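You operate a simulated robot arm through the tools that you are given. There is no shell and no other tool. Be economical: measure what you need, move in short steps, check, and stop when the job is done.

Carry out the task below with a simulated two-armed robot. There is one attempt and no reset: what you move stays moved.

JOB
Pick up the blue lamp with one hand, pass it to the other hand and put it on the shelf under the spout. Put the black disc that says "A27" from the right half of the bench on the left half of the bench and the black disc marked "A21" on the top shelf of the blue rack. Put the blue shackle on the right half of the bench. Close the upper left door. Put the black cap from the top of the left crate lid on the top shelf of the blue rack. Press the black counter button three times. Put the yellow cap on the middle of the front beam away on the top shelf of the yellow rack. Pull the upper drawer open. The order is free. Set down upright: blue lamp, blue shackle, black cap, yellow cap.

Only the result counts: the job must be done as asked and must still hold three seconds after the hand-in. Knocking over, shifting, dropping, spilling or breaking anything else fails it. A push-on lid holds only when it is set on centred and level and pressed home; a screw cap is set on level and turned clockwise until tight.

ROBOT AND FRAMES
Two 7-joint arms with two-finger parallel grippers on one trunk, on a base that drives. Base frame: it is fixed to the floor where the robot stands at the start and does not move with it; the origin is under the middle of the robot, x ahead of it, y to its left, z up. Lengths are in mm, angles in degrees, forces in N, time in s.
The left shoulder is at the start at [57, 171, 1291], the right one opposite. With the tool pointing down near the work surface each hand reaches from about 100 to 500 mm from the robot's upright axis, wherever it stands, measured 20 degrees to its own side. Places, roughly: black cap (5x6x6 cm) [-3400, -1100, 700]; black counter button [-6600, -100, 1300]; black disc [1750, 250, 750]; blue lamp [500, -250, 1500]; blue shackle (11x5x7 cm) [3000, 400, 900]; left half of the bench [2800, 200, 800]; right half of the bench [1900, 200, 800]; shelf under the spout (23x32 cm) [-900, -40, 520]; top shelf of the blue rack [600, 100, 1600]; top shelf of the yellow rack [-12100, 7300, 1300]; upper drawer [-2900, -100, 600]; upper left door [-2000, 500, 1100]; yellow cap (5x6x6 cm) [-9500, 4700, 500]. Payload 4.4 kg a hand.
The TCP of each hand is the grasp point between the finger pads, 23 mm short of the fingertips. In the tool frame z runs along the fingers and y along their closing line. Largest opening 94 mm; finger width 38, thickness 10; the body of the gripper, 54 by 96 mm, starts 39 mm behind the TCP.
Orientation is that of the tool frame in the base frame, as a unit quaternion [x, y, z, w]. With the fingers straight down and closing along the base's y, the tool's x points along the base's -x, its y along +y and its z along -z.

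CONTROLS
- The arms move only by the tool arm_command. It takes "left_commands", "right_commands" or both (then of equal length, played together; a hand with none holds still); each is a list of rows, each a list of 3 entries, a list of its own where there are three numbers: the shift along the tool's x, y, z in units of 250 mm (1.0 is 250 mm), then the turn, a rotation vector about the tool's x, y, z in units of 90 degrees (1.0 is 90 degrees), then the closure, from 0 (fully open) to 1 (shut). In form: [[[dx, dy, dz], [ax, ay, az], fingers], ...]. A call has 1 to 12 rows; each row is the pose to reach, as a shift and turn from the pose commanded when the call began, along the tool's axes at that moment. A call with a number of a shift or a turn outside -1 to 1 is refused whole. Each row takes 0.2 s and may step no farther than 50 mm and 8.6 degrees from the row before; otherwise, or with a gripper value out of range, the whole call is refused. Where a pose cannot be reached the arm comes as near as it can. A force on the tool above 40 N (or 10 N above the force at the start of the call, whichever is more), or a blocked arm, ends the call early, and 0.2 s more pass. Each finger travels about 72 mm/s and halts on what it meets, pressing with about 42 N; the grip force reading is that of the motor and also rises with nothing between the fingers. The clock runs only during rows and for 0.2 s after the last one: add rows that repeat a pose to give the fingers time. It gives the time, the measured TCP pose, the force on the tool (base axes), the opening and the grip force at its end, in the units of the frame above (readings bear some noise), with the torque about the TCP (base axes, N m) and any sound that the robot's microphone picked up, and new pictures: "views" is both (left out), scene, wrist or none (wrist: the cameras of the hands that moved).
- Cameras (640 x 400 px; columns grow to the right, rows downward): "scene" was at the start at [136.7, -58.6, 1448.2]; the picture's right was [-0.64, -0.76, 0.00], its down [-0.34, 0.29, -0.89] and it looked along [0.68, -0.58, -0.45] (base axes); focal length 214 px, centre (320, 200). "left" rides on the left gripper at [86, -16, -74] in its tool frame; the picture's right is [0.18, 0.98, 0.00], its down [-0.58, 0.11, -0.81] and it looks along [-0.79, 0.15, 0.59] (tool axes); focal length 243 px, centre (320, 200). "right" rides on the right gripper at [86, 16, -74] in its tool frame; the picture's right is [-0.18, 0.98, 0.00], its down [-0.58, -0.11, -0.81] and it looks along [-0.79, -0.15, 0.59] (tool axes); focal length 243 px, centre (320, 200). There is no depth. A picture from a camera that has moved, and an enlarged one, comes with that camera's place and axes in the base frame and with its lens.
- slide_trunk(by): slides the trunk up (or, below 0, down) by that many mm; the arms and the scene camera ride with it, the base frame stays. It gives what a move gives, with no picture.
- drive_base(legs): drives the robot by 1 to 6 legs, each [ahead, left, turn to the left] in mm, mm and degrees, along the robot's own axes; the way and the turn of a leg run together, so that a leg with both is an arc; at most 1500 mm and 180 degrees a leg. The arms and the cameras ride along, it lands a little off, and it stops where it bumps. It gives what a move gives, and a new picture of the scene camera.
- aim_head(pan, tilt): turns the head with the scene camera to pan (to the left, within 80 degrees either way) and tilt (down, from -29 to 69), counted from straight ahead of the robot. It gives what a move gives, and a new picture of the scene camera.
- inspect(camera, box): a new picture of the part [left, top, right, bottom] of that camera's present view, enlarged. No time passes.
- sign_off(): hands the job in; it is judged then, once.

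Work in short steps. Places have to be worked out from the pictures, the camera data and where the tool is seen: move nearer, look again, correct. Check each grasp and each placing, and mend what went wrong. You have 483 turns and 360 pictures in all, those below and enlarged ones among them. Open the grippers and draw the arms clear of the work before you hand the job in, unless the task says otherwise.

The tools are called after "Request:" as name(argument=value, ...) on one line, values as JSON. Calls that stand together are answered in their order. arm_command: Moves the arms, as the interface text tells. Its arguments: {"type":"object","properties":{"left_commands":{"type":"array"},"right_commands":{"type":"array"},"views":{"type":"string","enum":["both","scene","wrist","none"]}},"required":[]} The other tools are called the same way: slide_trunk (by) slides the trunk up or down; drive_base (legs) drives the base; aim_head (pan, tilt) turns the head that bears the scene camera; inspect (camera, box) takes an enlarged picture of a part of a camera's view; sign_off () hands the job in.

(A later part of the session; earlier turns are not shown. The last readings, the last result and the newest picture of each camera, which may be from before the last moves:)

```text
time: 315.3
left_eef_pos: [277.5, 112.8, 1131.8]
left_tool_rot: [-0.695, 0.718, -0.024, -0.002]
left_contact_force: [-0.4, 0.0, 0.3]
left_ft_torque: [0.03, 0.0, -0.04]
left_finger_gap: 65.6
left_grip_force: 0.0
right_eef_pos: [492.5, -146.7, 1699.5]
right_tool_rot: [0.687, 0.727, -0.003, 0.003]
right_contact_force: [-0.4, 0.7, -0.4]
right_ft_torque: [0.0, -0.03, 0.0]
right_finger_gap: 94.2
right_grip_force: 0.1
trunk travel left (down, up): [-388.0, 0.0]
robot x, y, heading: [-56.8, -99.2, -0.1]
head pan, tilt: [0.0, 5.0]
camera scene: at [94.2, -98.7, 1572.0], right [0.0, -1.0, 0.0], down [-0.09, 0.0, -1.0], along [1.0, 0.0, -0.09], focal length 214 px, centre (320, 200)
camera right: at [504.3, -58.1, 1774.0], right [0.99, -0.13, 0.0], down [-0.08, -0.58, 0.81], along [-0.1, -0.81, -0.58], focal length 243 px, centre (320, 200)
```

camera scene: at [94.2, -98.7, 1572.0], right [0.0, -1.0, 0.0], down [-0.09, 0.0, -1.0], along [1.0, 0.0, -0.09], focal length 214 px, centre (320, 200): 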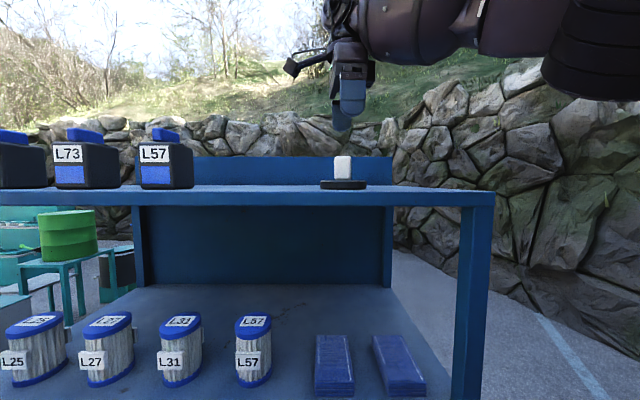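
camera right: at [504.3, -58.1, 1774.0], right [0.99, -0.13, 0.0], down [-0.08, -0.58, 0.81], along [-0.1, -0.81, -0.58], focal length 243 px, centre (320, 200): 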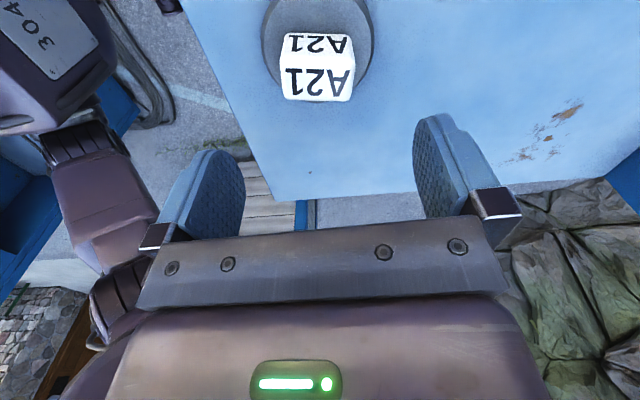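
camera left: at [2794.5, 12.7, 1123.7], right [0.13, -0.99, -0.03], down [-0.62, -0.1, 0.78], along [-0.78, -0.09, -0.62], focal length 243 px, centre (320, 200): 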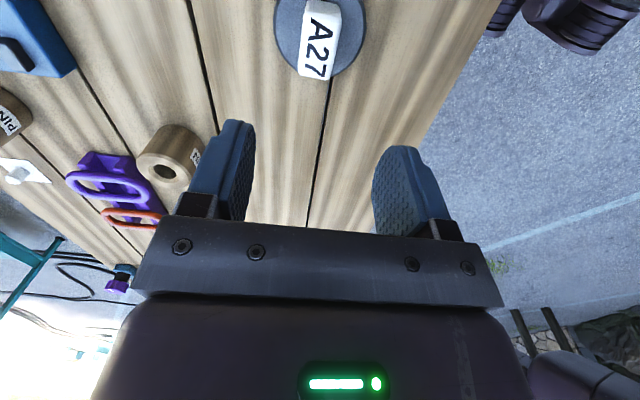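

A21 done. Back off and bring the right hand down to travel pose.

Request:
drive_base(legs=[[-230, 0, 0]])

Request:
arm_command(right_commands=[[[0, -0.1, 0.16], [0, 0, 0], 0], [[0, -0.2, 0.32], [0, 0, 0], 0], [[0, -0.3, 0.48], [0, 0, 0], 0], [[0, -0.36, 0.66], [0, 0, 0], 0], [[0, -0.4, 0.84], [0, 0, 0], 0], [[0, -0.44, 1], [0, 0, 0], 0]], views="none")

Request:
arm_command(right_commands=[[[0, -0.04, 0.18], [0, 0, 0], 0], [[0, -0.08, 0.36], [0, 0, 0], 0], [[0, -0.1, 0.54], [0, 0, 0], 0], [[0, -0.1, 0.72], [0, 0, 0], 0], [[0, -0.1, 0.9], [0, 0, 0], 0], [[0, -0.1, 1], [0, 0, 0], 0]], views="none")

Request:
slide_trunk(by=-88)

Request:
drive_base(legs=[[0, 0, -90], [850, 0, -60]])

```text
time: 317.0
left_eef_pos: [44.8, 110.3, 1131.2]
left_tool_rot: [-0.694, 0.72, -0.024, -0.001]
left_contact_force: [-0.4, 0.4, -0.4]
left_ft_torque: [0.01, -0.02, 0.0]
left_finger_gap: 65.8
left_grip_force: 0.1
right_eef_pos: [258.6, -151.3, 1697.8]
right_tool_rot: [0.689, 0.725, -0.004, 0.003]
right_contact_force: [-1.3, -0.6, 1.4]
right_ft_torque: [-0.01, 0.0, 0.05]
right_finger_gap: 93.9
right_grip_force: 0.0
trunk travel left (down, up): [-388.0, 0.0]
robot x, y, heading: [-292.9, -100.9, -0.0]
head pan, tilt: [0.0, 5.0]
camera scene: at [-139.4, -101.5, 1571.9], right [0.0, -1.0, 0.0], down [-0.09, 0.0, -1.0], along [1.0, 0.0, -0.09], focal length 214 px, centre (320, 200)
```

scene: 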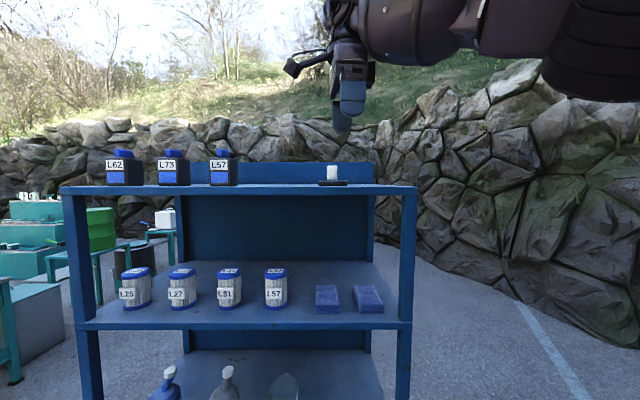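

```text
time: 318.4
left_eef_pos: [45.6, 108.7, 1131.0]
left_tool_rot: [-0.693, 0.72, -0.022, -0.001]
left_contact_force: [0.9, -0.2, -0.2]
left_ft_torque: [0.02, 0.02, 0.0]
left_finger_gap: 65.7
left_grip_force: 0.1
right_eef_pos: [148.9, -159.3, 1444.9]
right_tool_rot: [0.689, 0.725, -0.003, 0.002]
right_contact_force: [-0.5, 0.5, -0.2]
right_ft_torque: [0.03, -0.01, -0.02]
right_finger_gap: 93.8
right_grip_force: 0.1
trunk travel left (down, up): [-388.0, 0.0]
robot x, y, heading: [-293.3, -97.8, -0.2]
head pan, tilt: [0.0, 5.0]
```

```text
time: 319.8
left_eef_pos: [44.1, 110.9, 1131.7]
left_tool_rot: [-0.693, 0.72, -0.023, -0.001]
left_contact_force: [0.0, -0.6, -0.7]
left_ft_torque: [-0.01, -0.01, 0.0]
left_finger_gap: 65.7
left_grip_force: 0.0
right_eef_pos: [123.9, -159.6, 1200.4]
right_tool_rot: [0.689, 0.725, -0.003, 0.002]
right_contact_force: [-0.3, 1.2, 0.1]
right_ft_torque: [0.0, -0.01, 0.01]
right_finger_gap: 93.7
right_grip_force: 0.1
trunk travel left (down, up): [-388.0, 0.0]
robot x, y, heading: [-289.5, -108.0, -0.2]
head pan, tilt: [0.0, 5.0]
```

```text
time: 321.1
left_eef_pos: [44.5, 110.4, 1037.7]
left_tool_rot: [-0.694, 0.72, -0.017, -0.007]
left_contact_force: [0.2, -0.3, -0.1]
left_ft_torque: [-0.01, -0.02, -0.04]
left_finger_gap: 65.7
left_grip_force: 0.1
right_eef_pos: [123.9, -162.2, 1111.0]
right_tool_rot: [0.689, 0.725, -0.003, 0.003]
right_contact_force: [-0.4, 0.2, -0.4]
right_ft_torque: [-0.01, -0.01, 0.01]
right_finger_gap: 93.8
right_grip_force: 0.0
trunk travel left (down, up): [-300.0, 88.0]
robot x, y, heading: [-290.8, -101.7, 0.1]
head pan, tilt: [0.0, 5.0]
```

```text
time: 329.0
left_eef_pos: [-775.2, -1126.9, 1044.5]
left_tool_rot: [0.492, 0.87, -0.004, -0.022]
left_contact_force: [-1.7, 0.1, 0.2]
left_ft_torque: [0.02, 0.0, -0.03]
left_finger_gap: 65.9
left_grip_force: 0.1
right_eef_pos: [-960.4, -936.0, 1107.0]
right_tool_rot: [0.906, -0.422, 0.017, -0.01]
right_contact_force: [2.4, 0.0, -0.1]
right_ft_torque: [0.05, 0.15, 0.07]
right_finger_gap: 93.6
right_grip_force: 0.1
trunk travel left (down, up): [-300.0, 88.0]
robot x, y, heading: [-618.7, -768.4, -147.2]
head pan, tilt: [0.0, 5.0]
stopped in leg 2: the force on the tool passed its limit at 46 N (the readings are from after the stop); the commanded pose is now the measured one
camera scene: at [-736.0, -848.3, 1487.3], right [-0.55, 0.84, 0.0], down [0.06, 0.04, -1.0], along [-0.84, -0.54, -0.08], focal length 214 px, centre (320, 200)
```

scene: 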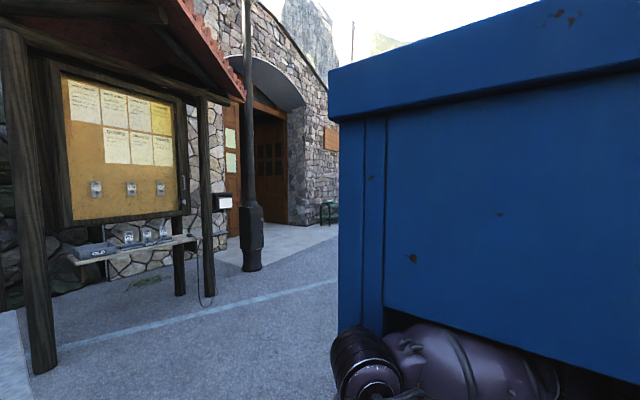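

The right forearm ran against the machine's corner. I reverse the arc.

Request:
drive_base(legs=[[-260, 0, 18]])

Request:
aim_head(pan=-60, tilt=25)

```text
time: 330.8
left_eef_pos: [-472.7, -991.3, 1038.1]
left_tool_rot: [0.35, 0.937, -0.001, -0.02]
left_contact_force: [-0.2, -0.1, 0.0]
left_ft_torque: [0.02, 0.0, -0.02]
left_finger_gap: 65.8
left_grip_force: 0.1
right_eef_pos: [-712.0, -871.3, 1099.4]
right_tool_rot: [0.96, -0.28, 0.015, -0.018]
right_contact_force: [0.0, 0.0, -0.4]
right_ft_torque: [-0.01, 0.02, 0.01]
right_finger_gap: 93.9
right_grip_force: 0.1
trunk travel left (down, up): [-300.0, 88.0]
robot x, y, heading: [-429.0, -600.7, -129.0]
head pan, tilt: [0.0, 5.0]
camera scene: at [-525.4, -719.0, 1483.7], right [-0.78, 0.63, 0.0], down [0.05, 0.07, -1.0], along [-0.62, -0.78, -0.09], focal length 214 px, centre (320, 200)
```

scene: 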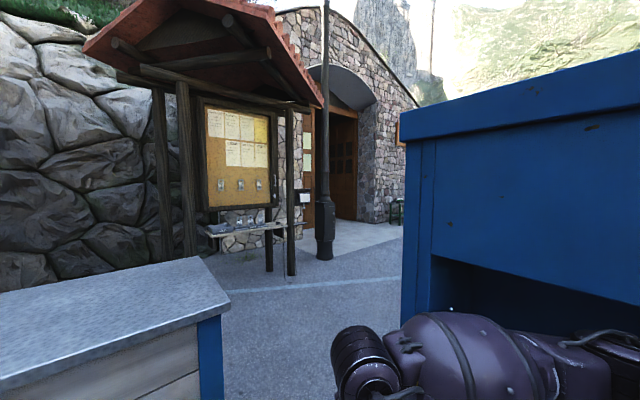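

```text
time: 332.1
left_eef_pos: [-473.2, -991.9, 1038.4]
left_tool_rot: [0.349, 0.937, -0.001, -0.019]
left_contact_force: [0.0, 0.3, 0.0]
left_ft_torque: [-0.01, 0.04, -0.05]
left_finger_gap: 65.8
left_grip_force: 0.0
right_eef_pos: [-713.0, -870.6, 1098.9]
right_tool_rot: [0.96, -0.28, 0.015, -0.018]
right_contact_force: [-0.4, 0.1, 0.4]
right_ft_torque: [-0.01, 0.01, -0.02]
right_finger_gap: 94.1
right_grip_force: 0.0
trunk travel left (down, up): [-300.0, 88.0]
robot x, y, heading: [-424.6, -596.5, -129.0]
head pan, tilt: [-60.0, 25.0]
camera scene: at [-559.7, -634.1, 1451.1], right [0.15, 0.99, 0.0], down [0.42, -0.06, -0.91], along [-0.9, 0.14, -0.42], focal length 214 px, centre (320, 200)
```

scene: 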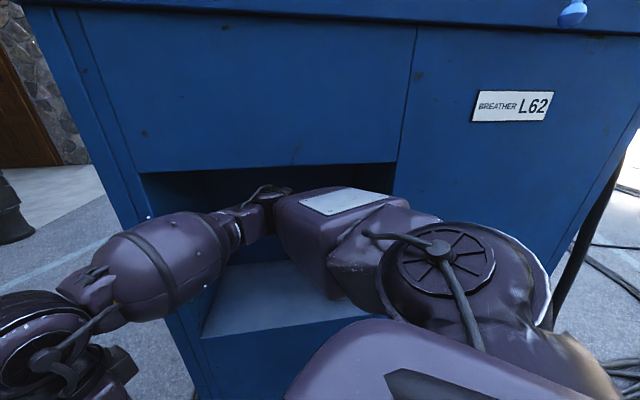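

I sidestep left, away from the machine, then check the recess.

Request:
drive_base(legs=[[0, 230, 0]])

Request:
aim_head(pan=-55, tilt=20)

```text
time: 334.8
left_eef_pos: [-294.6, -1135.9, 1037.7]
left_tool_rot: [0.35, 0.936, -0.002, -0.019]
left_contact_force: [0.2, 0.0, -0.4]
left_ft_torque: [-0.01, -0.02, -0.02]
left_finger_gap: 65.8
left_grip_force: 0.1
right_eef_pos: [-534.1, -1015.5, 1098.4]
right_tool_rot: [0.959, -0.281, 0.015, -0.018]
right_contact_force: [0.5, -0.2, 0.1]
right_ft_torque: [0.0, -0.01, 0.0]
right_finger_gap: 93.9
right_grip_force: 0.1
trunk travel left (down, up): [-300.0, 88.0]
robot x, y, heading: [-252.4, -742.3, -128.9]
head pan, tilt: [-60.0, 25.0]
camera scene: at [-380.4, -778.6, 1451.1], right [0.15, 0.99, 0.0], down [0.42, -0.07, -0.91], along [-0.9, 0.14, -0.42], focal length 214 px, centre (320, 200)
```

scene: 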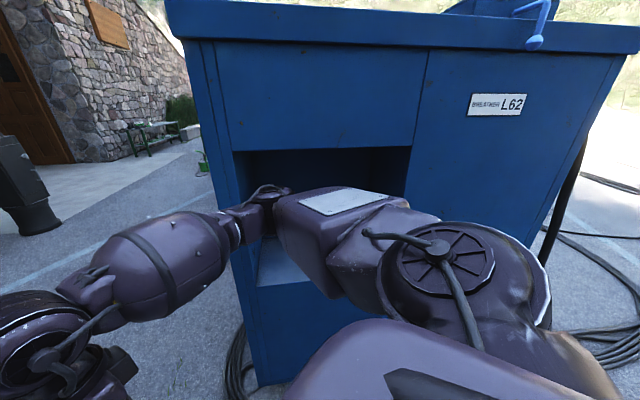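

```text
time: 335.4
left_eef_pos: [-295.6, -1135.7, 1036.9]
left_tool_rot: [0.35, 0.937, -0.001, -0.018]
left_contact_force: [-0.5, -0.1, -0.2]
left_ft_torque: [0.02, 0.01, 0.0]
left_finger_gap: 65.9
left_grip_force: 0.0
right_eef_pos: [-534.3, -1015.6, 1099.1]
right_tool_rot: [0.959, -0.282, 0.015, -0.018]
right_contact_force: [0.2, -0.4, 0.5]
right_ft_torque: [0.03, 0.0, -0.03]
right_finger_gap: 94.2
right_grip_force: 0.1
trunk travel left (down, up): [-300.0, 88.0]
robot x, y, heading: [-247.6, -741.7, -128.7]
head pan, tilt: [-55.0, 20.0]
camera scene: at [-382.6, -786.1, 1459.1], right [0.07, 1.0, 0.0], down [0.34, -0.02, -0.94], along [-0.94, 0.06, -0.34], focal length 214 px, centre (320, 200)
```

scene: 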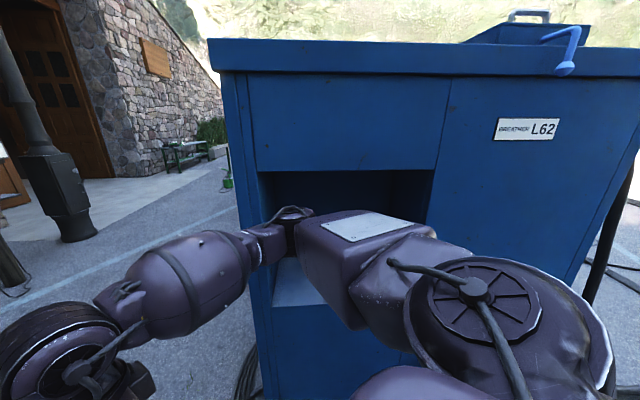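

The machine's left side is at y≈−1000. I turn to heading 180, slip between machine and crate at y≈−1300, then go on to −x.

Request:
drive_base(legs=[[0, 0, -51], [0, 530, 0], [400, 0, 0]])

Request:
aim_head(pan=-35, tilt=20)

```text
time: 341.0
left_eef_pos: [-579.7, -1236.9, 1050.8]
left_tool_rot: [0.726, 0.687, 0.003, -0.025]
left_contact_force: [-0.2, -0.5, 0.6]
left_ft_torque: [-0.02, 0.03, 0.01]
left_finger_gap: 65.8
left_grip_force: 0.0
right_eef_pos: [-630.8, -981.8, 1102.0]
right_tool_rot: [0.742, -0.67, 0.025, 0.001]
right_contact_force: [0.9, -0.2, -0.5]
right_ft_torque: [-0.01, 0.01, -0.01]
right_finger_gap: 94.2
right_grip_force: 0.1
trunk travel left (down, up): [-300.0, 88.0]
robot x, y, heading: [-248.9, -1060.3, 179.6]
head pan, tilt: [-55.0, 20.0]
stopped in leg 2: the robot was blocked; the commanded pose is now the measured one
camera scene: at [-354.2, -949.4, 1459.4], right [0.82, 0.57, -0.02], down [0.19, -0.3, -0.93], along [-0.54, 0.77, -0.36], focal length 214 px, centre (320, 200)
```

scene: 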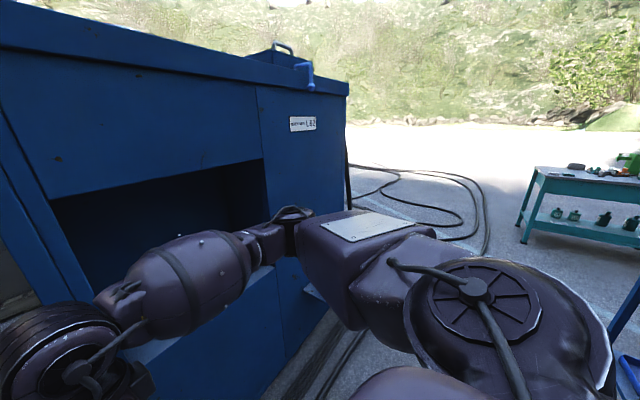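

```text
time: 341.9
left_eef_pos: [-578.8, -1235.6, 1048.6]
left_tool_rot: [0.726, 0.688, 0.004, -0.022]
left_contact_force: [0.5, 0.3, 0.4]
left_ft_torque: [0.0, 0.03, -0.01]
left_finger_gap: 65.5
left_grip_force: 0.1
right_eef_pos: [-633.5, -982.2, 1101.3]
right_tool_rot: [0.742, -0.669, 0.027, 0.002]
right_contact_force: [-0.9, -0.1, 0.5]
right_ft_torque: [-0.02, 0.02, 0.03]
right_finger_gap: 94.0
right_grip_force: 0.0
trunk travel left (down, up): [-300.0, 88.0]
robot x, y, heading: [-251.1, -1062.9, 179.6]
head pan, tilt: [-35.0, 20.0]
camera scene: at [-379.0, -971.1, 1459.0], right [0.58, 0.81, -0.03], down [0.27, -0.22, -0.94], along [-0.77, 0.54, -0.35], focal length 214 px, centre (320, 200)
```

scene: 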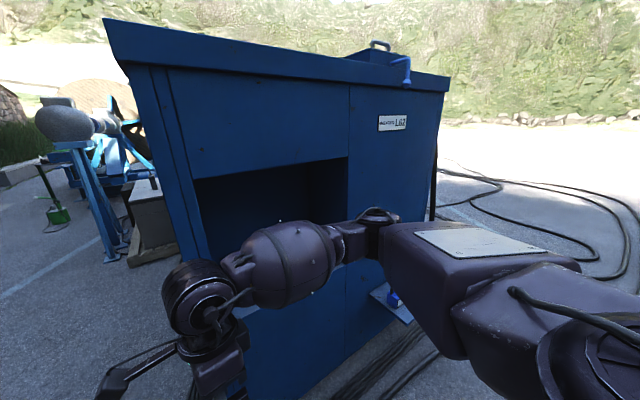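

Blocked on the left by the crate. Ease off right 40 mm and look at the crate.

Request:
drive_base(legs=[[0, -50, 0]])

Request:
aim_head(pan=50, tilt=40)

Request:
aim_head(pan=78, tilt=40)

```text
time: 343.0
left_eef_pos: [-584.7, -1209.7, 1040.0]
left_tool_rot: [0.725, 0.688, 0.018, -0.028]
left_contact_force: [0.6, 0.1, -0.3]
left_ft_torque: [-0.01, 0.05, -0.02]
left_finger_gap: 65.9
left_grip_force: 0.0
right_eef_pos: [-639.3, -957.3, 1098.7]
right_tool_rot: [0.743, -0.668, 0.022, -0.01]
right_contact_force: [0.1, 0.4, -0.5]
right_ft_torque: [-0.01, 0.02, 0.0]
right_finger_gap: 94.1
right_grip_force: 0.0
trunk travel left (down, up): [-300.0, 88.0]
robot x, y, heading: [-247.7, -1008.3, 179.3]
head pan, tilt: [-35.0, 20.0]
camera scene: at [-389.2, -954.4, 1458.8], right [0.58, 0.82, 0.0], down [0.28, -0.2, -0.94], along [-0.77, 0.54, -0.34], focal length 214 px, centre (320, 200)
```

scene: 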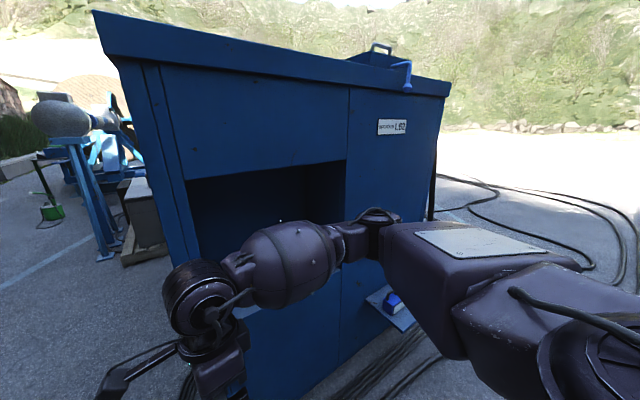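

```text
time: 344.6
left_eef_pos: [-585.3, -1209.7, 1039.0]
left_tool_rot: [0.725, 0.688, 0.018, -0.029]
left_contact_force: [0.4, 0.3, 0.2]
left_ft_torque: [0.01, 0.01, 0.0]
left_finger_gap: 65.6
left_grip_force: 0.0
right_eef_pos: [-639.1, -958.3, 1098.8]
right_tool_rot: [0.743, -0.669, 0.022, -0.01]
right_contact_force: [-0.8, 0.2, 0.2]
right_ft_torque: [-0.01, 0.01, 0.01]
right_finger_gap: 94.0
right_grip_force: 0.1
trunk travel left (down, up): [-300.0, 88.0]
robot x, y, heading: [-247.1, -1010.5, 179.5]
head pan, tilt: [50.0, 40.0]
camera scene: at [-368.1, -1074.1, 1427.8], right [-0.76, 0.65, 0.0], down [0.42, 0.49, -0.77], along [-0.5, -0.58, -0.64], focal length 214 px, centre (320, 200)
```

scene: 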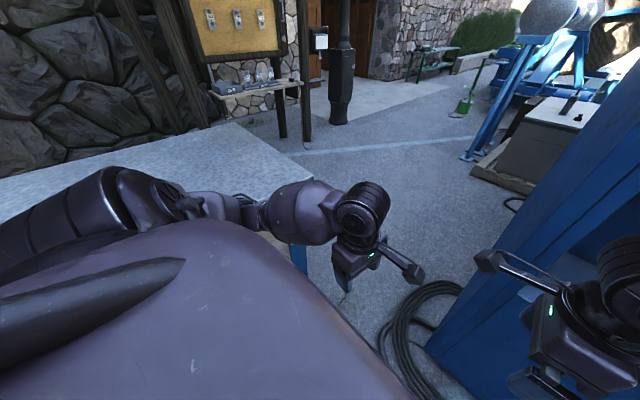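

```text
time: 345.5
left_eef_pos: [-585.1, -1209.8, 1039.9]
left_tool_rot: [0.725, 0.688, 0.018, -0.028]
left_contact_force: [0.8, -0.1, 0.9]
left_ft_torque: [0.0, 0.01, 0.02]
left_finger_gap: 65.9
left_grip_force: 0.1
right_eef_pos: [-638.3, -958.6, 1100.1]
right_tool_rot: [0.743, -0.669, 0.022, -0.01]
right_contact_force: [0.0, -0.2, -0.2]
right_ft_torque: [-0.01, 0.0, 0.01]
right_finger_gap: 94.1
right_grip_force: 0.1
trunk travel left (down, up): [-300.0, 88.0]
robot x, y, heading: [-245.8, -1013.8, 179.5]
head pan, tilt: [78.0, 40.0]
camera scene: at [-331.2, -1092.3, 1427.8], right [-0.98, 0.21, 0.0], down [0.14, 0.63, -0.77], along [-0.16, -0.75, -0.64], focal length 214 px, centre (320, 200)
```

scene: 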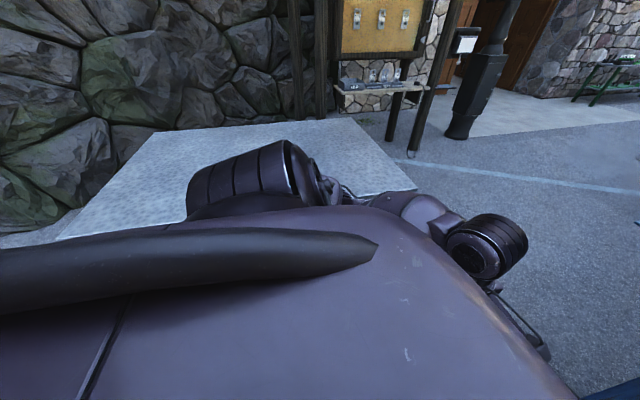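

The left elbow met the crate (top ≈1010 mm). I take the other way round instead: sidestep right along the machine front to y≈700.

Request:
drive_base(legs=[[0, -900, 0], [0, -900, 0]])

Request:
aim_head(pan=-10, tilt=20)

```text
time: 361.6
left_eef_pos: [-557.7, 600.1, 1039.8]
left_tool_rot: [0.733, 0.68, 0.017, -0.029]
left_contact_force: [-0.5, 0.2, -0.3]
left_ft_torque: [-0.02, -0.02, -0.04]
left_finger_gap: 65.8
left_grip_force: 0.1
right_eef_pos: [-606.6, 853.6, 1098.5]
right_tool_rot: [0.735, -0.678, 0.022, -0.01]
right_contact_force: [-0.4, 0.1, -0.1]
right_ft_torque: [0.0, 0.0, -0.02]
right_finger_gap: 93.9
right_grip_force: 0.0
trunk travel left (down, up): [-300.0, 88.0]
robot x, y, heading: [-212.7, 788.3, 178.4]
head pan, tilt: [78.0, 40.0]
camera scene: at [-301.6, 712.4, 1427.8], right [-0.97, 0.23, 0.0], down [0.15, 0.62, -0.77], along [-0.18, -0.74, -0.64], focal length 214 px, centre (320, 200)
```

scene: 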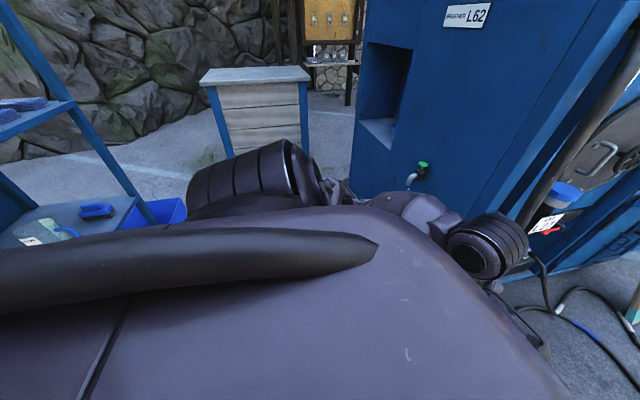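

```text
time: 363.3
left_eef_pos: [-557.5, 599.9, 1039.2]
left_tool_rot: [0.732, 0.68, 0.017, -0.027]
left_contact_force: [0.9, 0.3, 0.4]
left_ft_torque: [0.01, -0.03, 0.01]
left_finger_gap: 65.6
left_grip_force: 0.0
right_eef_pos: [-606.3, 853.6, 1100.1]
right_tool_rot: [0.735, -0.678, 0.02, -0.011]
right_contact_force: [-0.7, 0.2, 0.3]
right_ft_torque: [0.01, -0.04, -0.03]
right_finger_gap: 94.1
right_grip_force: 0.0
trunk travel left (down, up): [-300.0, 88.0]
robot x, y, heading: [-219.7, 792.0, 178.7]
head pan, tilt: [-10.0, 20.0]
camera scene: at [-372.9, 813.6, 1459.2], right [0.2, 0.98, 0.0], down [0.34, -0.07, -0.94], along [-0.92, 0.19, -0.34], focal length 214 px, centre (320, 200)
```

scene: 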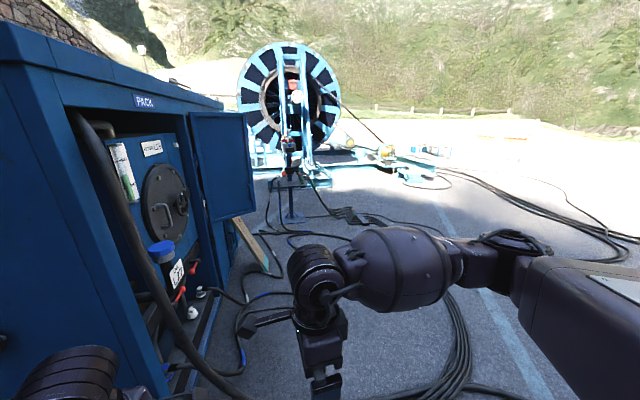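

The open blue leaf around (−2000, 350–660, 770–1520) must be the upper left door. I move out to y≈1450 and forward to look at it.

Request:
drive_base(legs=[[0, -650, 0], [1350, 0, 0]])

Request:
aim_head(pan=55, tilt=20)

```text
time: 375.7
left_eef_pos: [-1863.4, 1216.1, 1038.9]
left_tool_rot: [0.71, 0.703, 0.017, -0.029]
left_contact_force: [0.2, -0.4, 0.7]
left_ft_torque: [0.03, -0.02, 0.02]
left_finger_gap: 65.9
left_grip_force: 0.1
right_eef_pos: [-1929.1, 1465.8, 1098.2]
right_tool_rot: [0.757, -0.653, 0.021, -0.011]
right_contact_force: [-0.8, -0.4, 0.0]
right_ft_torque: [0.0, 0.0, 0.03]
right_finger_gap: 94.3
right_grip_force: 0.0
trunk travel left (down, up): [-300.0, 88.0]
robot x, y, heading: [-1536.2, 1432.8, -177.7]
head pan, tilt: [-10.0, 20.0]
camera scene: at [-1692.8, 1441.5, 1459.1], right [0.14, 0.99, 0.0], down [0.34, -0.05, -0.94], along [-0.93, 0.13, -0.34], focal length 214 px, centre (320, 200)
```

scene: 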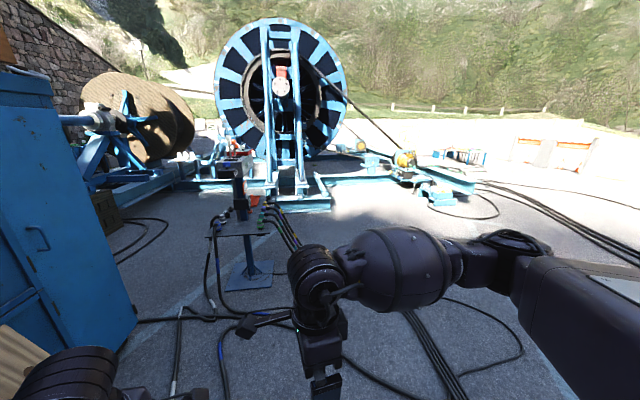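

```text
time: 377.1
left_eef_pos: [-1862.2, 1217.7, 1038.7]
left_tool_rot: [0.71, 0.704, 0.016, -0.028]
left_contact_force: [-0.3, -0.2, -0.4]
left_ft_torque: [-0.01, 0.0, 0.0]
left_finger_gap: 65.9
left_grip_force: 0.0
right_eef_pos: [-1928.3, 1465.5, 1098.7]
right_tool_rot: [0.758, -0.652, 0.021, -0.011]
right_contact_force: [-0.1, 1.0, -0.1]
right_ft_torque: [0.01, 0.01, 0.0]
right_finger_gap: 94.3
right_grip_force: 0.2
trunk travel left (down, up): [-300.0, 88.0]
robot x, y, heading: [-1535.3, 1432.0, -177.7]
head pan, tilt: [55.0, 20.0]
camera scene: at [-1650.7, 1350.7, 1459.2], right [-0.84, 0.54, 0.0], down [0.19, 0.29, -0.94], along [-0.51, -0.79, -0.34], focal length 214 px, centre (320, 200)
```

scene: 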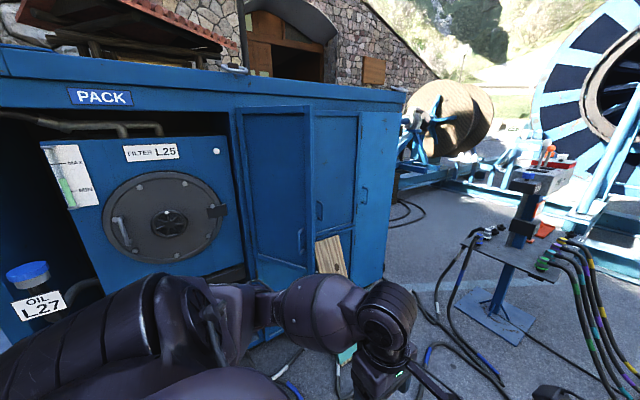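

Request:
inspect(camera="scene", box=[200, 80, 440, 300])

```text
1.82 times, centred on (320, 190) of scene
camera zoom: at [-1650.7, 1350.7, 1459.2], right [-0.84, 0.54, 0.0], down [0.19, 0.29, -0.94], along [-0.51, -0.79, -0.34], focal length 390 px, centre (320, 218)
```

zoom: 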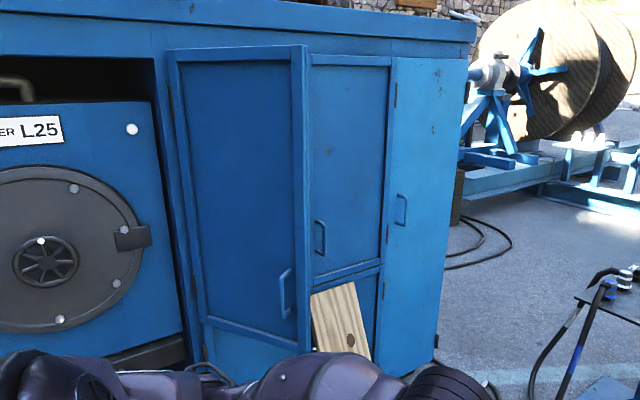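

The leaf is hinged at about (−1895, 326), free edge at (−2037, 695), opened ~69°; it closes toward −x. I turn to face −y and prepare the right fist pointing forward.

Request:
drive_base(legs=[[0, 0, 87.7]])

Request:
arm_command(right_commands=[[[0, 0, 0], [-0.09, 0, 0], 0.5], [[0, 0, 0], [-0.18, 0, 0], 1], [[0, 0, 0], [-0.27, 0, 0], 1], [[0, 0, 0], [-0.36, 0, 0], 1], [[0, 0, 0], [-0.45, 0, 0], 1], [[0, 0, 0], [-0.54, 0, 0], 1], [[0, 0, 0], [-0.63, 0, 0], 1], [[0, 0, 0], [-0.72, 0, 0], 1], [[0, 0, 0], [-0.81, 0, 0], 1], [[0, 0, 0], [-0.9, 0, 0], 1], [[0, 0, 0], [-0.98, 0, 0], 1]], views="none")

Request:
aim_head(pan=-30, tilt=30)

```text
time: 381.2
left_eef_pos: [-1338.4, 1092.9, 1040.1]
left_tool_rot: [0.03, 0.999, -0.008, -0.033]
left_contact_force: [-0.1, 1.5, -0.3]
left_ft_torque: [0.01, -0.01, -0.01]
left_finger_gap: 65.8
left_grip_force: 0.1
right_eef_pos: [-1590.5, 1041.3, 1098.2]
right_tool_rot: [0.999, 0.047, 0.007, -0.023]
right_contact_force: [0.2, -0.2, -0.4]
right_ft_torque: [0.0, 0.02, -0.01]
right_finger_gap: 94.3
right_grip_force: 0.0
trunk travel left (down, up): [-300.0, 88.0]
robot x, y, heading: [-1537.2, 1430.5, -91.0]
head pan, tilt: [55.0, 20.0]
camera scene: at [-1459.9, 1311.4, 1459.2], right [-0.59, -0.81, 0.0], down [-0.28, 0.2, -0.94], along [0.76, -0.55, -0.34], focal length 214 px, centre (320, 200)
```

scene: 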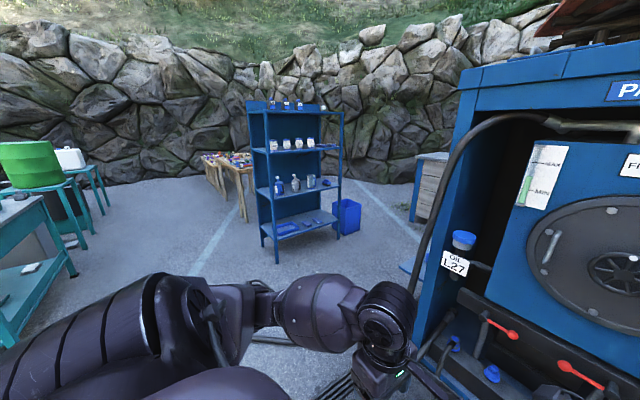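

```text
time: 383.8
left_eef_pos: [-1337.1, 1093.1, 1039.0]
left_tool_rot: [0.031, 0.999, -0.008, -0.033]
left_contact_force: [0.4, 0.2, 0.5]
left_ft_torque: [0.01, 0.03, 0.03]
left_finger_gap: 65.9
left_grip_force: 0.1
right_eef_pos: [-1618.7, 1021.3, 1108.9]
right_tool_rot: [0.732, -0.039, 0.018, 0.679]
right_contact_force: [0.2, 0.0, 0.0]
right_ft_torque: [-0.01, 0.03, 0.01]
right_finger_gap: 0.0
right_grip_force: 41.5
right hand out of reach, approached as far as the arm can: row 7, 8
trunk travel left (down, up): [-300.0, 88.0]
robot x, y, heading: [-1534.1, 1427.1, -90.9]
head pan, tilt: [55.0, 20.0]
stopped in row 11 (right hand): the arm was blocked; the commanded pose is now the measured one
```

```text
time: 385.4
left_eef_pos: [-1338.5, 1092.9, 1039.1]
left_tool_rot: [0.031, 0.999, -0.008, -0.033]
left_contact_force: [-0.2, -0.2, -0.6]
left_ft_torque: [-0.01, -0.01, 0.0]
left_finger_gap: 65.8
left_grip_force: 0.1
right_eef_pos: [-1619.3, 1021.5, 1109.6]
right_tool_rot: [0.731, -0.04, 0.019, 0.681]
right_contact_force: [0.1, -0.6, 0.3]
right_ft_torque: [-0.01, 0.02, 0.01]
right_finger_gap: 0.0
right_grip_force: 41.8
trunk travel left (down, up): [-300.0, 88.0]
robot x, y, heading: [-1536.5, 1431.2, -90.5]
head pan, tilt: [-30.0, 30.0]
camera scene: at [-1582.0, 1288.1, 1443.1], right [-0.86, 0.51, 0.0], down [0.26, 0.43, -0.87], along [-0.44, -0.74, -0.5], focal length 214 px, centre (320, 200)
```

scene: 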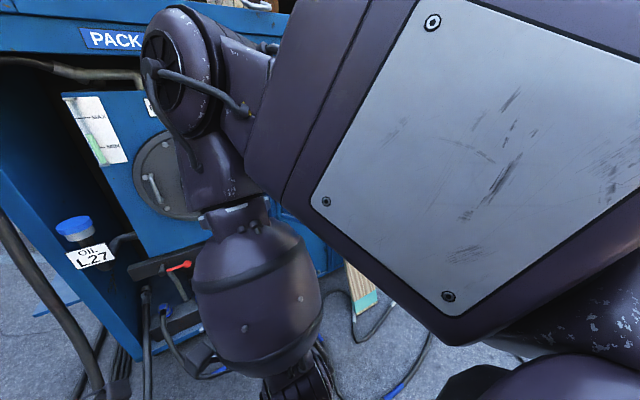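

Hand points forward. I extend it 200 mm and view.

Request:
arm_command(right_commands=[[[0, 0, 0.16], [0, 0, 0], 1], [[0, 0, 0.32], [0, 0, 0], 1], [[0, 0, 0.48], [0, 0, 0], 1], [[0, 0, 0.64], [0, 0, 0], 1], [[0, 0, 0.8], [0, 0, 0], 1]], views="both")

```text
time: 386.6
left_eef_pos: [-1339.3, 1092.5, 1039.7]
left_tool_rot: [0.031, 0.999, -0.008, -0.032]
left_contact_force: [0.2, 0.2, -0.4]
left_ft_torque: [0.03, 0.01, 0.01]
left_finger_gap: 65.9
left_grip_force: 0.1
right_eef_pos: [-1623.9, 820.1, 1093.7]
right_tool_rot: [0.731, -0.036, 0.021, 0.681]
right_contact_force: [-1.0, -0.3, -0.4]
right_ft_torque: [-0.03, 0.01, 0.05]
right_finger_gap: 0.0
right_grip_force: 42.0
trunk travel left (down, up): [-300.0, 88.0]
robot x, y, heading: [-1537.7, 1431.1, -90.8]
head pan, tilt: [-30.0, 30.0]
camera scene: at [-1582.4, 1287.4, 1443.0], right [-0.86, 0.51, 0.0], down [0.26, 0.43, -0.87], along [-0.44, -0.74, -0.5], focal length 214 px, centre (320, 200)
camera right: at [-1536.7, 890.9, 1122.9], right [-0.26, -0.06, 0.96], down [-0.56, 0.83, -0.1], along [-0.79, -0.56, -0.25], focal length 243 px, centre (320, 200)
```

scene: 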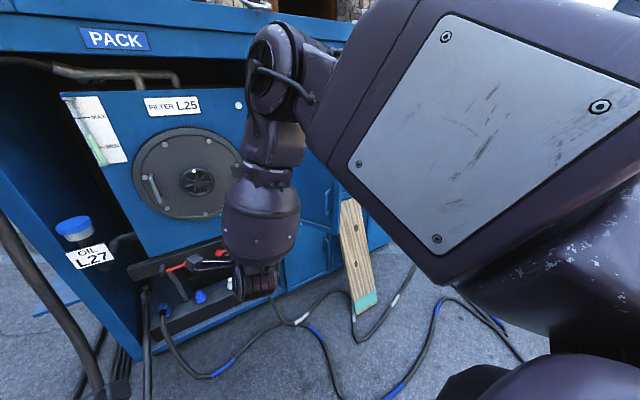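
right: 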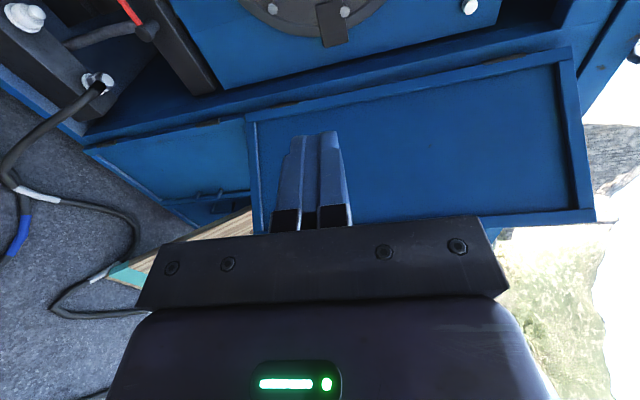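

Leaf is clearly visible. Drive forward 200, then sidestep right to bring the fist against the leaf.

Request:
drive_base(legs=[[200, 0, 0], [0, -330, 0]])

Request:
inspect(camera="right", box=[0, 0, 640, 400])

```text
time: 391.2
left_eef_pos: [-1680.2, 905.7, 1039.6]
left_tool_rot: [0.031, 0.999, -0.007, -0.033]
left_contact_force: [-1.1, 0.5, 0.5]
left_ft_torque: [-0.01, 0.0, -0.02]
left_finger_gap: 65.8
left_grip_force: 0.1
right_eef_pos: [-1964.9, 633.8, 1093.8]
right_tool_rot: [0.731, -0.037, 0.02, 0.682]
right_contact_force: [-0.3, -1.3, -0.8]
right_ft_torque: [-0.01, 0.0, 0.02]
right_finger_gap: 0.0
right_grip_force: 41.8
trunk travel left (down, up): [-300.0, 88.0]
robot x, y, heading: [-1875.9, 1242.1, -90.9]
head pan, tilt: [-30.0, 30.0]
camera scene: at [-1923.4, 1100.4, 1443.1], right [-0.86, 0.51, 0.0], down [0.26, 0.43, -0.87], along [-0.44, -0.74, -0.5], focal length 214 px, centre (320, 200)
```

scene: 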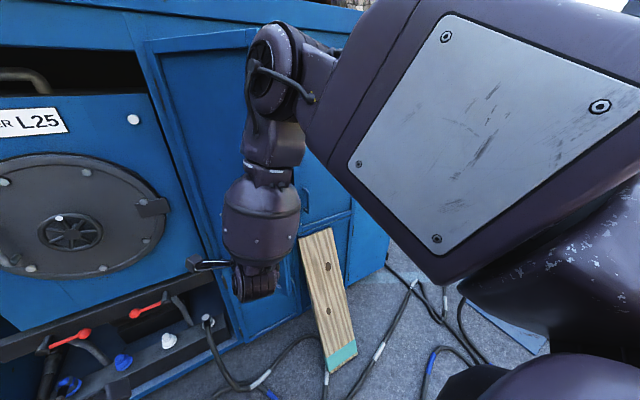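

```text
1.00 times, centred on (320, 200) of right (not enlarged: the box is as wide or as high as the picture)
camera zoom: at [-1877.9, 704.2, 1123.3], right [-0.26, -0.06, 0.96], down [-0.55, 0.83, -0.1], along [-0.79, -0.56, -0.25], focal length 243 px, centre (320, 200)
```

zoom: 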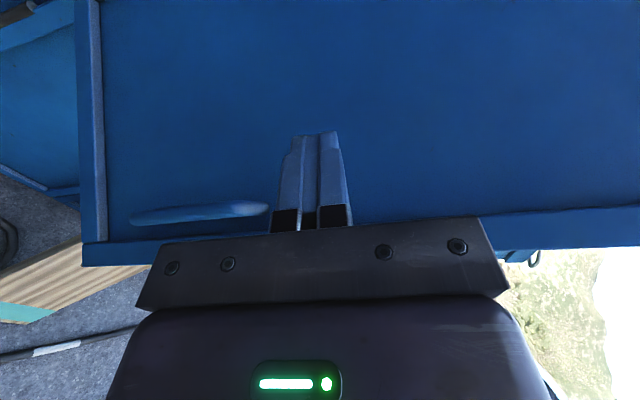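

Fist is right at the leaf, near the handle side. Keep sidestepping right 110 mm to swing it.

Request:
drive_base(legs=[[0, -110, 0]])

Request:
inspect(camera="right", box=[0, 0, 640, 400])

```text
time: 392.9
left_eef_pos: [-1788.6, 905.7, 1040.7]
left_tool_rot: [0.032, 0.999, -0.007, -0.032]
left_contact_force: [-0.3, -0.1, 0.3]
left_ft_torque: [0.0, -0.05, 0.03]
left_finger_gap: 65.5
left_grip_force: 0.1
right_eef_pos: [-2074.2, 635.3, 1093.4]
right_tool_rot: [0.73, -0.038, 0.019, 0.682]
right_contact_force: [-0.6, 0.3, -0.5]
right_ft_torque: [-0.01, -0.01, 0.03]
right_finger_gap: 0.1
right_grip_force: 42.1
trunk travel left (down, up): [-300.0, 88.0]
robot x, y, heading: [-1981.3, 1243.7, -91.2]
head pan, tilt: [-30.0, 30.0]
camera scene: at [-2030.5, 1102.4, 1443.1], right [-0.86, 0.52, 0.0], down [0.26, 0.43, -0.87], along [-0.45, -0.74, -0.5], focal length 214 px, centre (320, 200)
```

scene: 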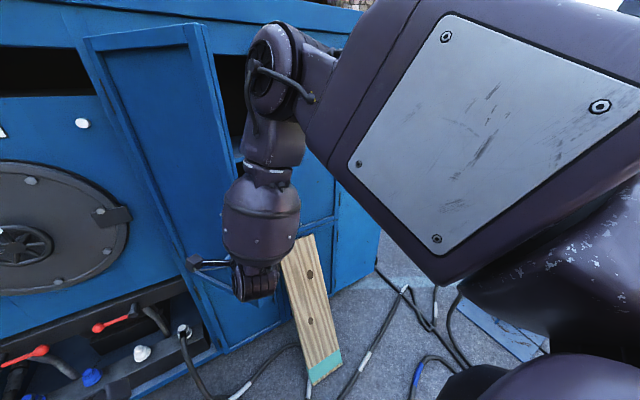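

```text
1.00 times, centred on (320, 200) of right (not enlarged: the box is as wide or as high as the picture)
camera zoom: at [-1986.3, 706.0, 1123.3], right [-0.26, -0.06, 0.96], down [-0.55, 0.83, -0.1], along [-0.79, -0.56, -0.25], focal length 243 px, centre (320, 200)
```

zoom: 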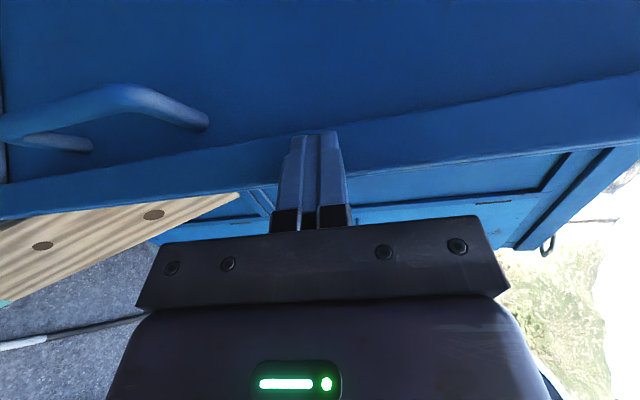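

The leaf's edge is just ahead of the fingertips. I drive forward 110 mm with a slight right drift to push it.

Request:
drive_base(legs=[[110, -30, 0]])

Request:
inspect(camera="right", box=[0, 0, 640, 400])

```text
time: 394.1
left_eef_pos: [-1819.8, 795.7, 1039.3]
left_tool_rot: [0.033, 0.999, -0.007, -0.032]
left_contact_force: [-0.6, -0.8, 0.0]
left_ft_torque: [0.03, -0.07, -0.02]
left_finger_gap: 65.9
left_grip_force: 0.0
right_eef_pos: [-2104.5, 527.0, 1093.0]
right_tool_rot: [0.732, -0.037, 0.018, 0.68]
right_contact_force: [0.1, 0.3, -0.5]
right_ft_torque: [0.0, 0.02, -0.01]
right_finger_gap: 0.2
right_grip_force: 42.3
trunk travel left (down, up): [-300.0, 88.0]
robot x, y, heading: [-2018.1, 1134.9, -90.7]
head pan, tilt: [-30.0, 30.0]
camera scene: at [-2061.6, 992.9, 1443.0], right [-0.86, 0.52, 0.0], down [0.26, 0.43, -0.87], along [-0.45, -0.74, -0.5], focal length 214 px, centre (320, 200)
```

scene: 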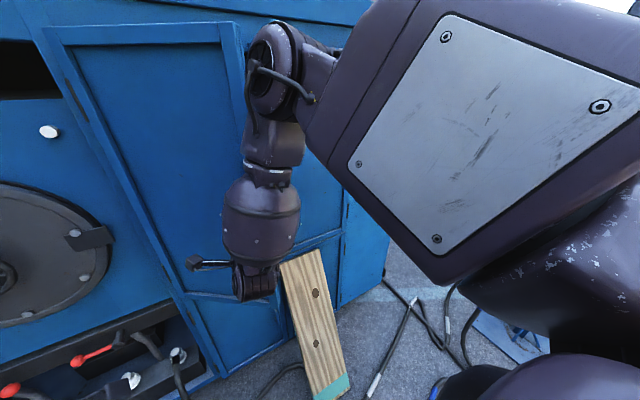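

```text
1.00 times, centred on (320, 200) of right (not enlarged: the box is as wide or as high as the picture)
camera zoom: at [-2017.3, 596.9, 1122.7], right [-0.26, -0.06, 0.96], down [-0.55, 0.83, -0.1], along [-0.79, -0.56, -0.25], focal length 243 px, centre (320, 200)
```

zoom: 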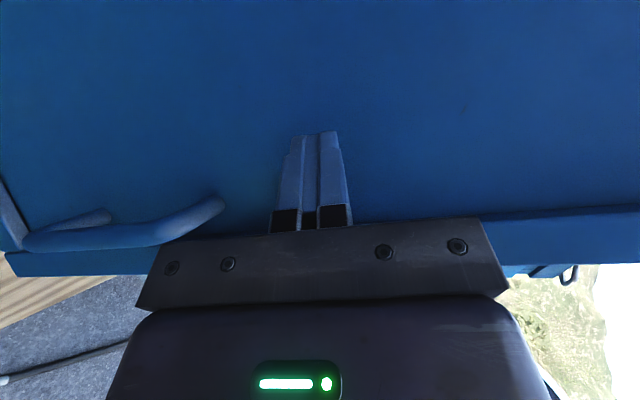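

The leaf is swinging. Check the plank near the free edge before going on.

Request:
aim_head(pan=-12, tilt=45)

Request:
inspect(camera="scene", box=[200, 100, 440, 300])

```text
time: 394.9
left_eef_pos: [-1819.0, 797.0, 1039.8]
left_tool_rot: [0.033, 0.999, -0.008, -0.032]
left_contact_force: [-0.2, -0.1, 0.4]
left_ft_torque: [0.02, 0.03, 0.01]
left_finger_gap: 65.8
left_grip_force: 0.0
right_eef_pos: [-2105.2, 528.1, 1093.3]
right_tool_rot: [0.73, -0.038, 0.019, 0.682]
right_contact_force: [0.1, -0.4, 0.3]
right_ft_torque: [0.0, 0.0, -0.02]
right_finger_gap: 0.1
right_grip_force: 42.2
trunk travel left (down, up): [-300.0, 88.0]
robot x, y, heading: [-2014.9, 1133.1, -91.1]
head pan, tilt: [-12.0, 45.0]
camera scene: at [-2033.1, 992.5, 1420.6], right [-0.97, 0.23, 0.0], down [0.16, 0.69, -0.71], along [-0.16, -0.69, -0.71], focal length 214 px, centre (320, 200)
```

scene: 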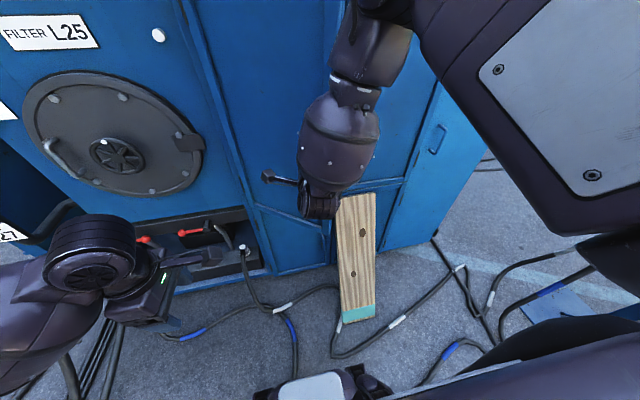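

```text
2.00 times, centred on (320, 200) of scene
camera zoom: at [-2033.1, 992.5, 1420.6], right [-0.97, 0.23, 0.0], down [0.16, 0.69, -0.71], along [-0.16, -0.69, -0.71], focal length 429 px, centre (320, 200)
```

zoom: 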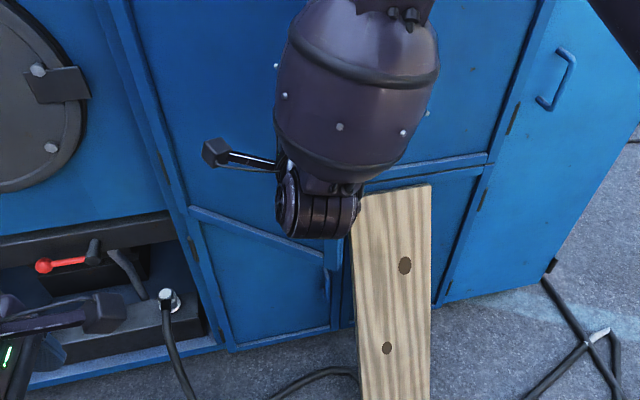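

Leaf bottom (~790) is above the plank's top (~750) and its closed edge ends short of the plank, so it's clear. Push on 110 mm.

Request:
drive_base(legs=[[110, -50, 0]])

Request:
inspect(camera="scene", box=[160, 0, 480, 300])

```text
time: 396.1
left_eef_pos: [-1870.7, 689.1, 1039.6]
left_tool_rot: [0.032, 0.999, -0.007, -0.032]
left_contact_force: [0.0, 0.3, -0.1]
left_ft_torque: [0.02, 0.01, -0.01]
left_finger_gap: 65.8
left_grip_force: 0.2
right_eef_pos: [-2157.6, 419.7, 1092.9]
right_tool_rot: [0.732, -0.038, 0.019, 0.68]
right_contact_force: [-0.9, -0.9, 0.1]
right_ft_torque: [0.01, 0.04, 0.04]
right_finger_gap: 0.1
right_grip_force: 42.5
trunk travel left (down, up): [-300.0, 88.0]
robot x, y, heading: [-2065.7, 1032.1, -91.1]
head pan, tilt: [-12.0, 45.0]
camera scene: at [-2085.6, 884.5, 1420.3], right [-0.97, 0.23, 0.0], down [0.16, 0.69, -0.71], along [-0.16, -0.69, -0.71], focal length 214 px, centre (320, 200)
```

scene: 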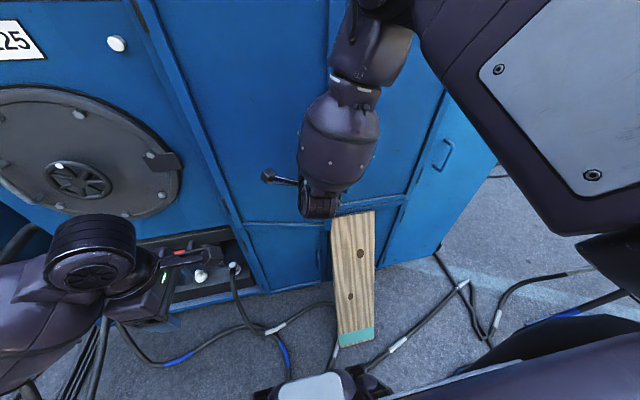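

```text
1.33 times, centred on (320, 150) of scene
camera zoom: at [-2085.6, 884.5, 1420.3], right [-0.97, 0.23, 0.0], down [0.16, 0.69, -0.71], along [-0.16, -0.69, -0.71], focal length 286 px, centre (320, 267)
```

zoom: 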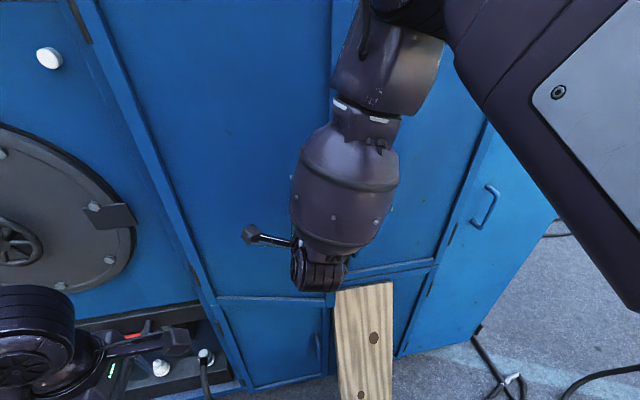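

Almost closed. Push the fist forward with the arm until it resists.

Request:
arm_command(right_commands=[[[0, 0, 0.06], [0, 0, 0], 1], [[0, 0, 0.12], [0, 0, 0], 1], [[0, 0, 0.18], [0, 0, 0], 1], [[0, 0, 0.24], [0, 0, 0], 1], [[0, 0, 0.3], [0, 0, 0], 1], [[0, 0, 0.36], [0, 0, 0], 1]], views="both")

```text
time: 397.5
left_eef_pos: [-1871.9, 694.0, 1041.3]
left_tool_rot: [0.032, 0.999, -0.01, -0.033]
left_contact_force: [0.0, 0.0, 0.4]
left_ft_torque: [0.02, -0.04, -0.05]
left_finger_gap: 65.6
left_grip_force: 0.1
right_eef_pos: [-2147.5, 337.7, 1089.2]
right_tool_rot: [0.732, -0.04, 0.016, 0.68]
right_contact_force: [-5.5, 35.7, 5.6]
right_ft_torque: [-0.46, -0.17, 0.41]
right_finger_gap: 0.0
right_grip_force: 41.9
right hand out of reach, approached as far as the arm can: row 4, 5, 6
trunk travel left (down, up): [-300.0, 88.0]
robot x, y, heading: [-2065.8, 1026.5, -91.1]
head pan, tilt: [-12.0, 45.0]
camera scene: at [-2085.9, 890.9, 1421.1], right [-0.97, 0.23, 0.0], down [0.16, 0.69, -0.71], along [-0.16, -0.69, -0.7], focal length 214 px, centre (320, 200)
camera right: at [-2060.2, 407.7, 1118.7], right [-0.26, -0.06, 0.96], down [-0.55, 0.83, -0.09], along [-0.8, -0.55, -0.25], focal length 243 px, centre (320, 200)
```

scene: 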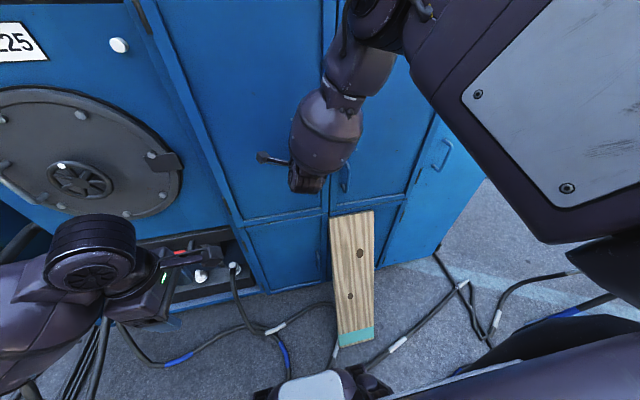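
right: 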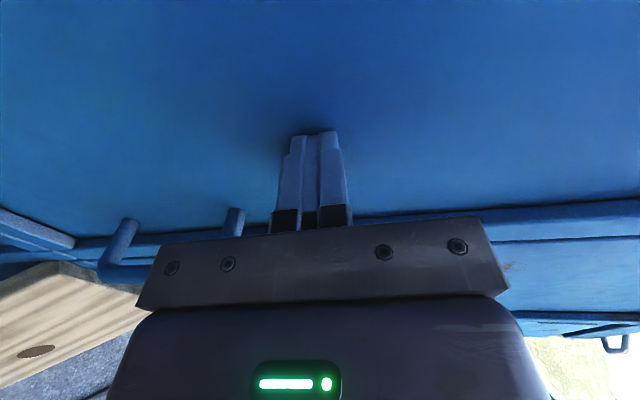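

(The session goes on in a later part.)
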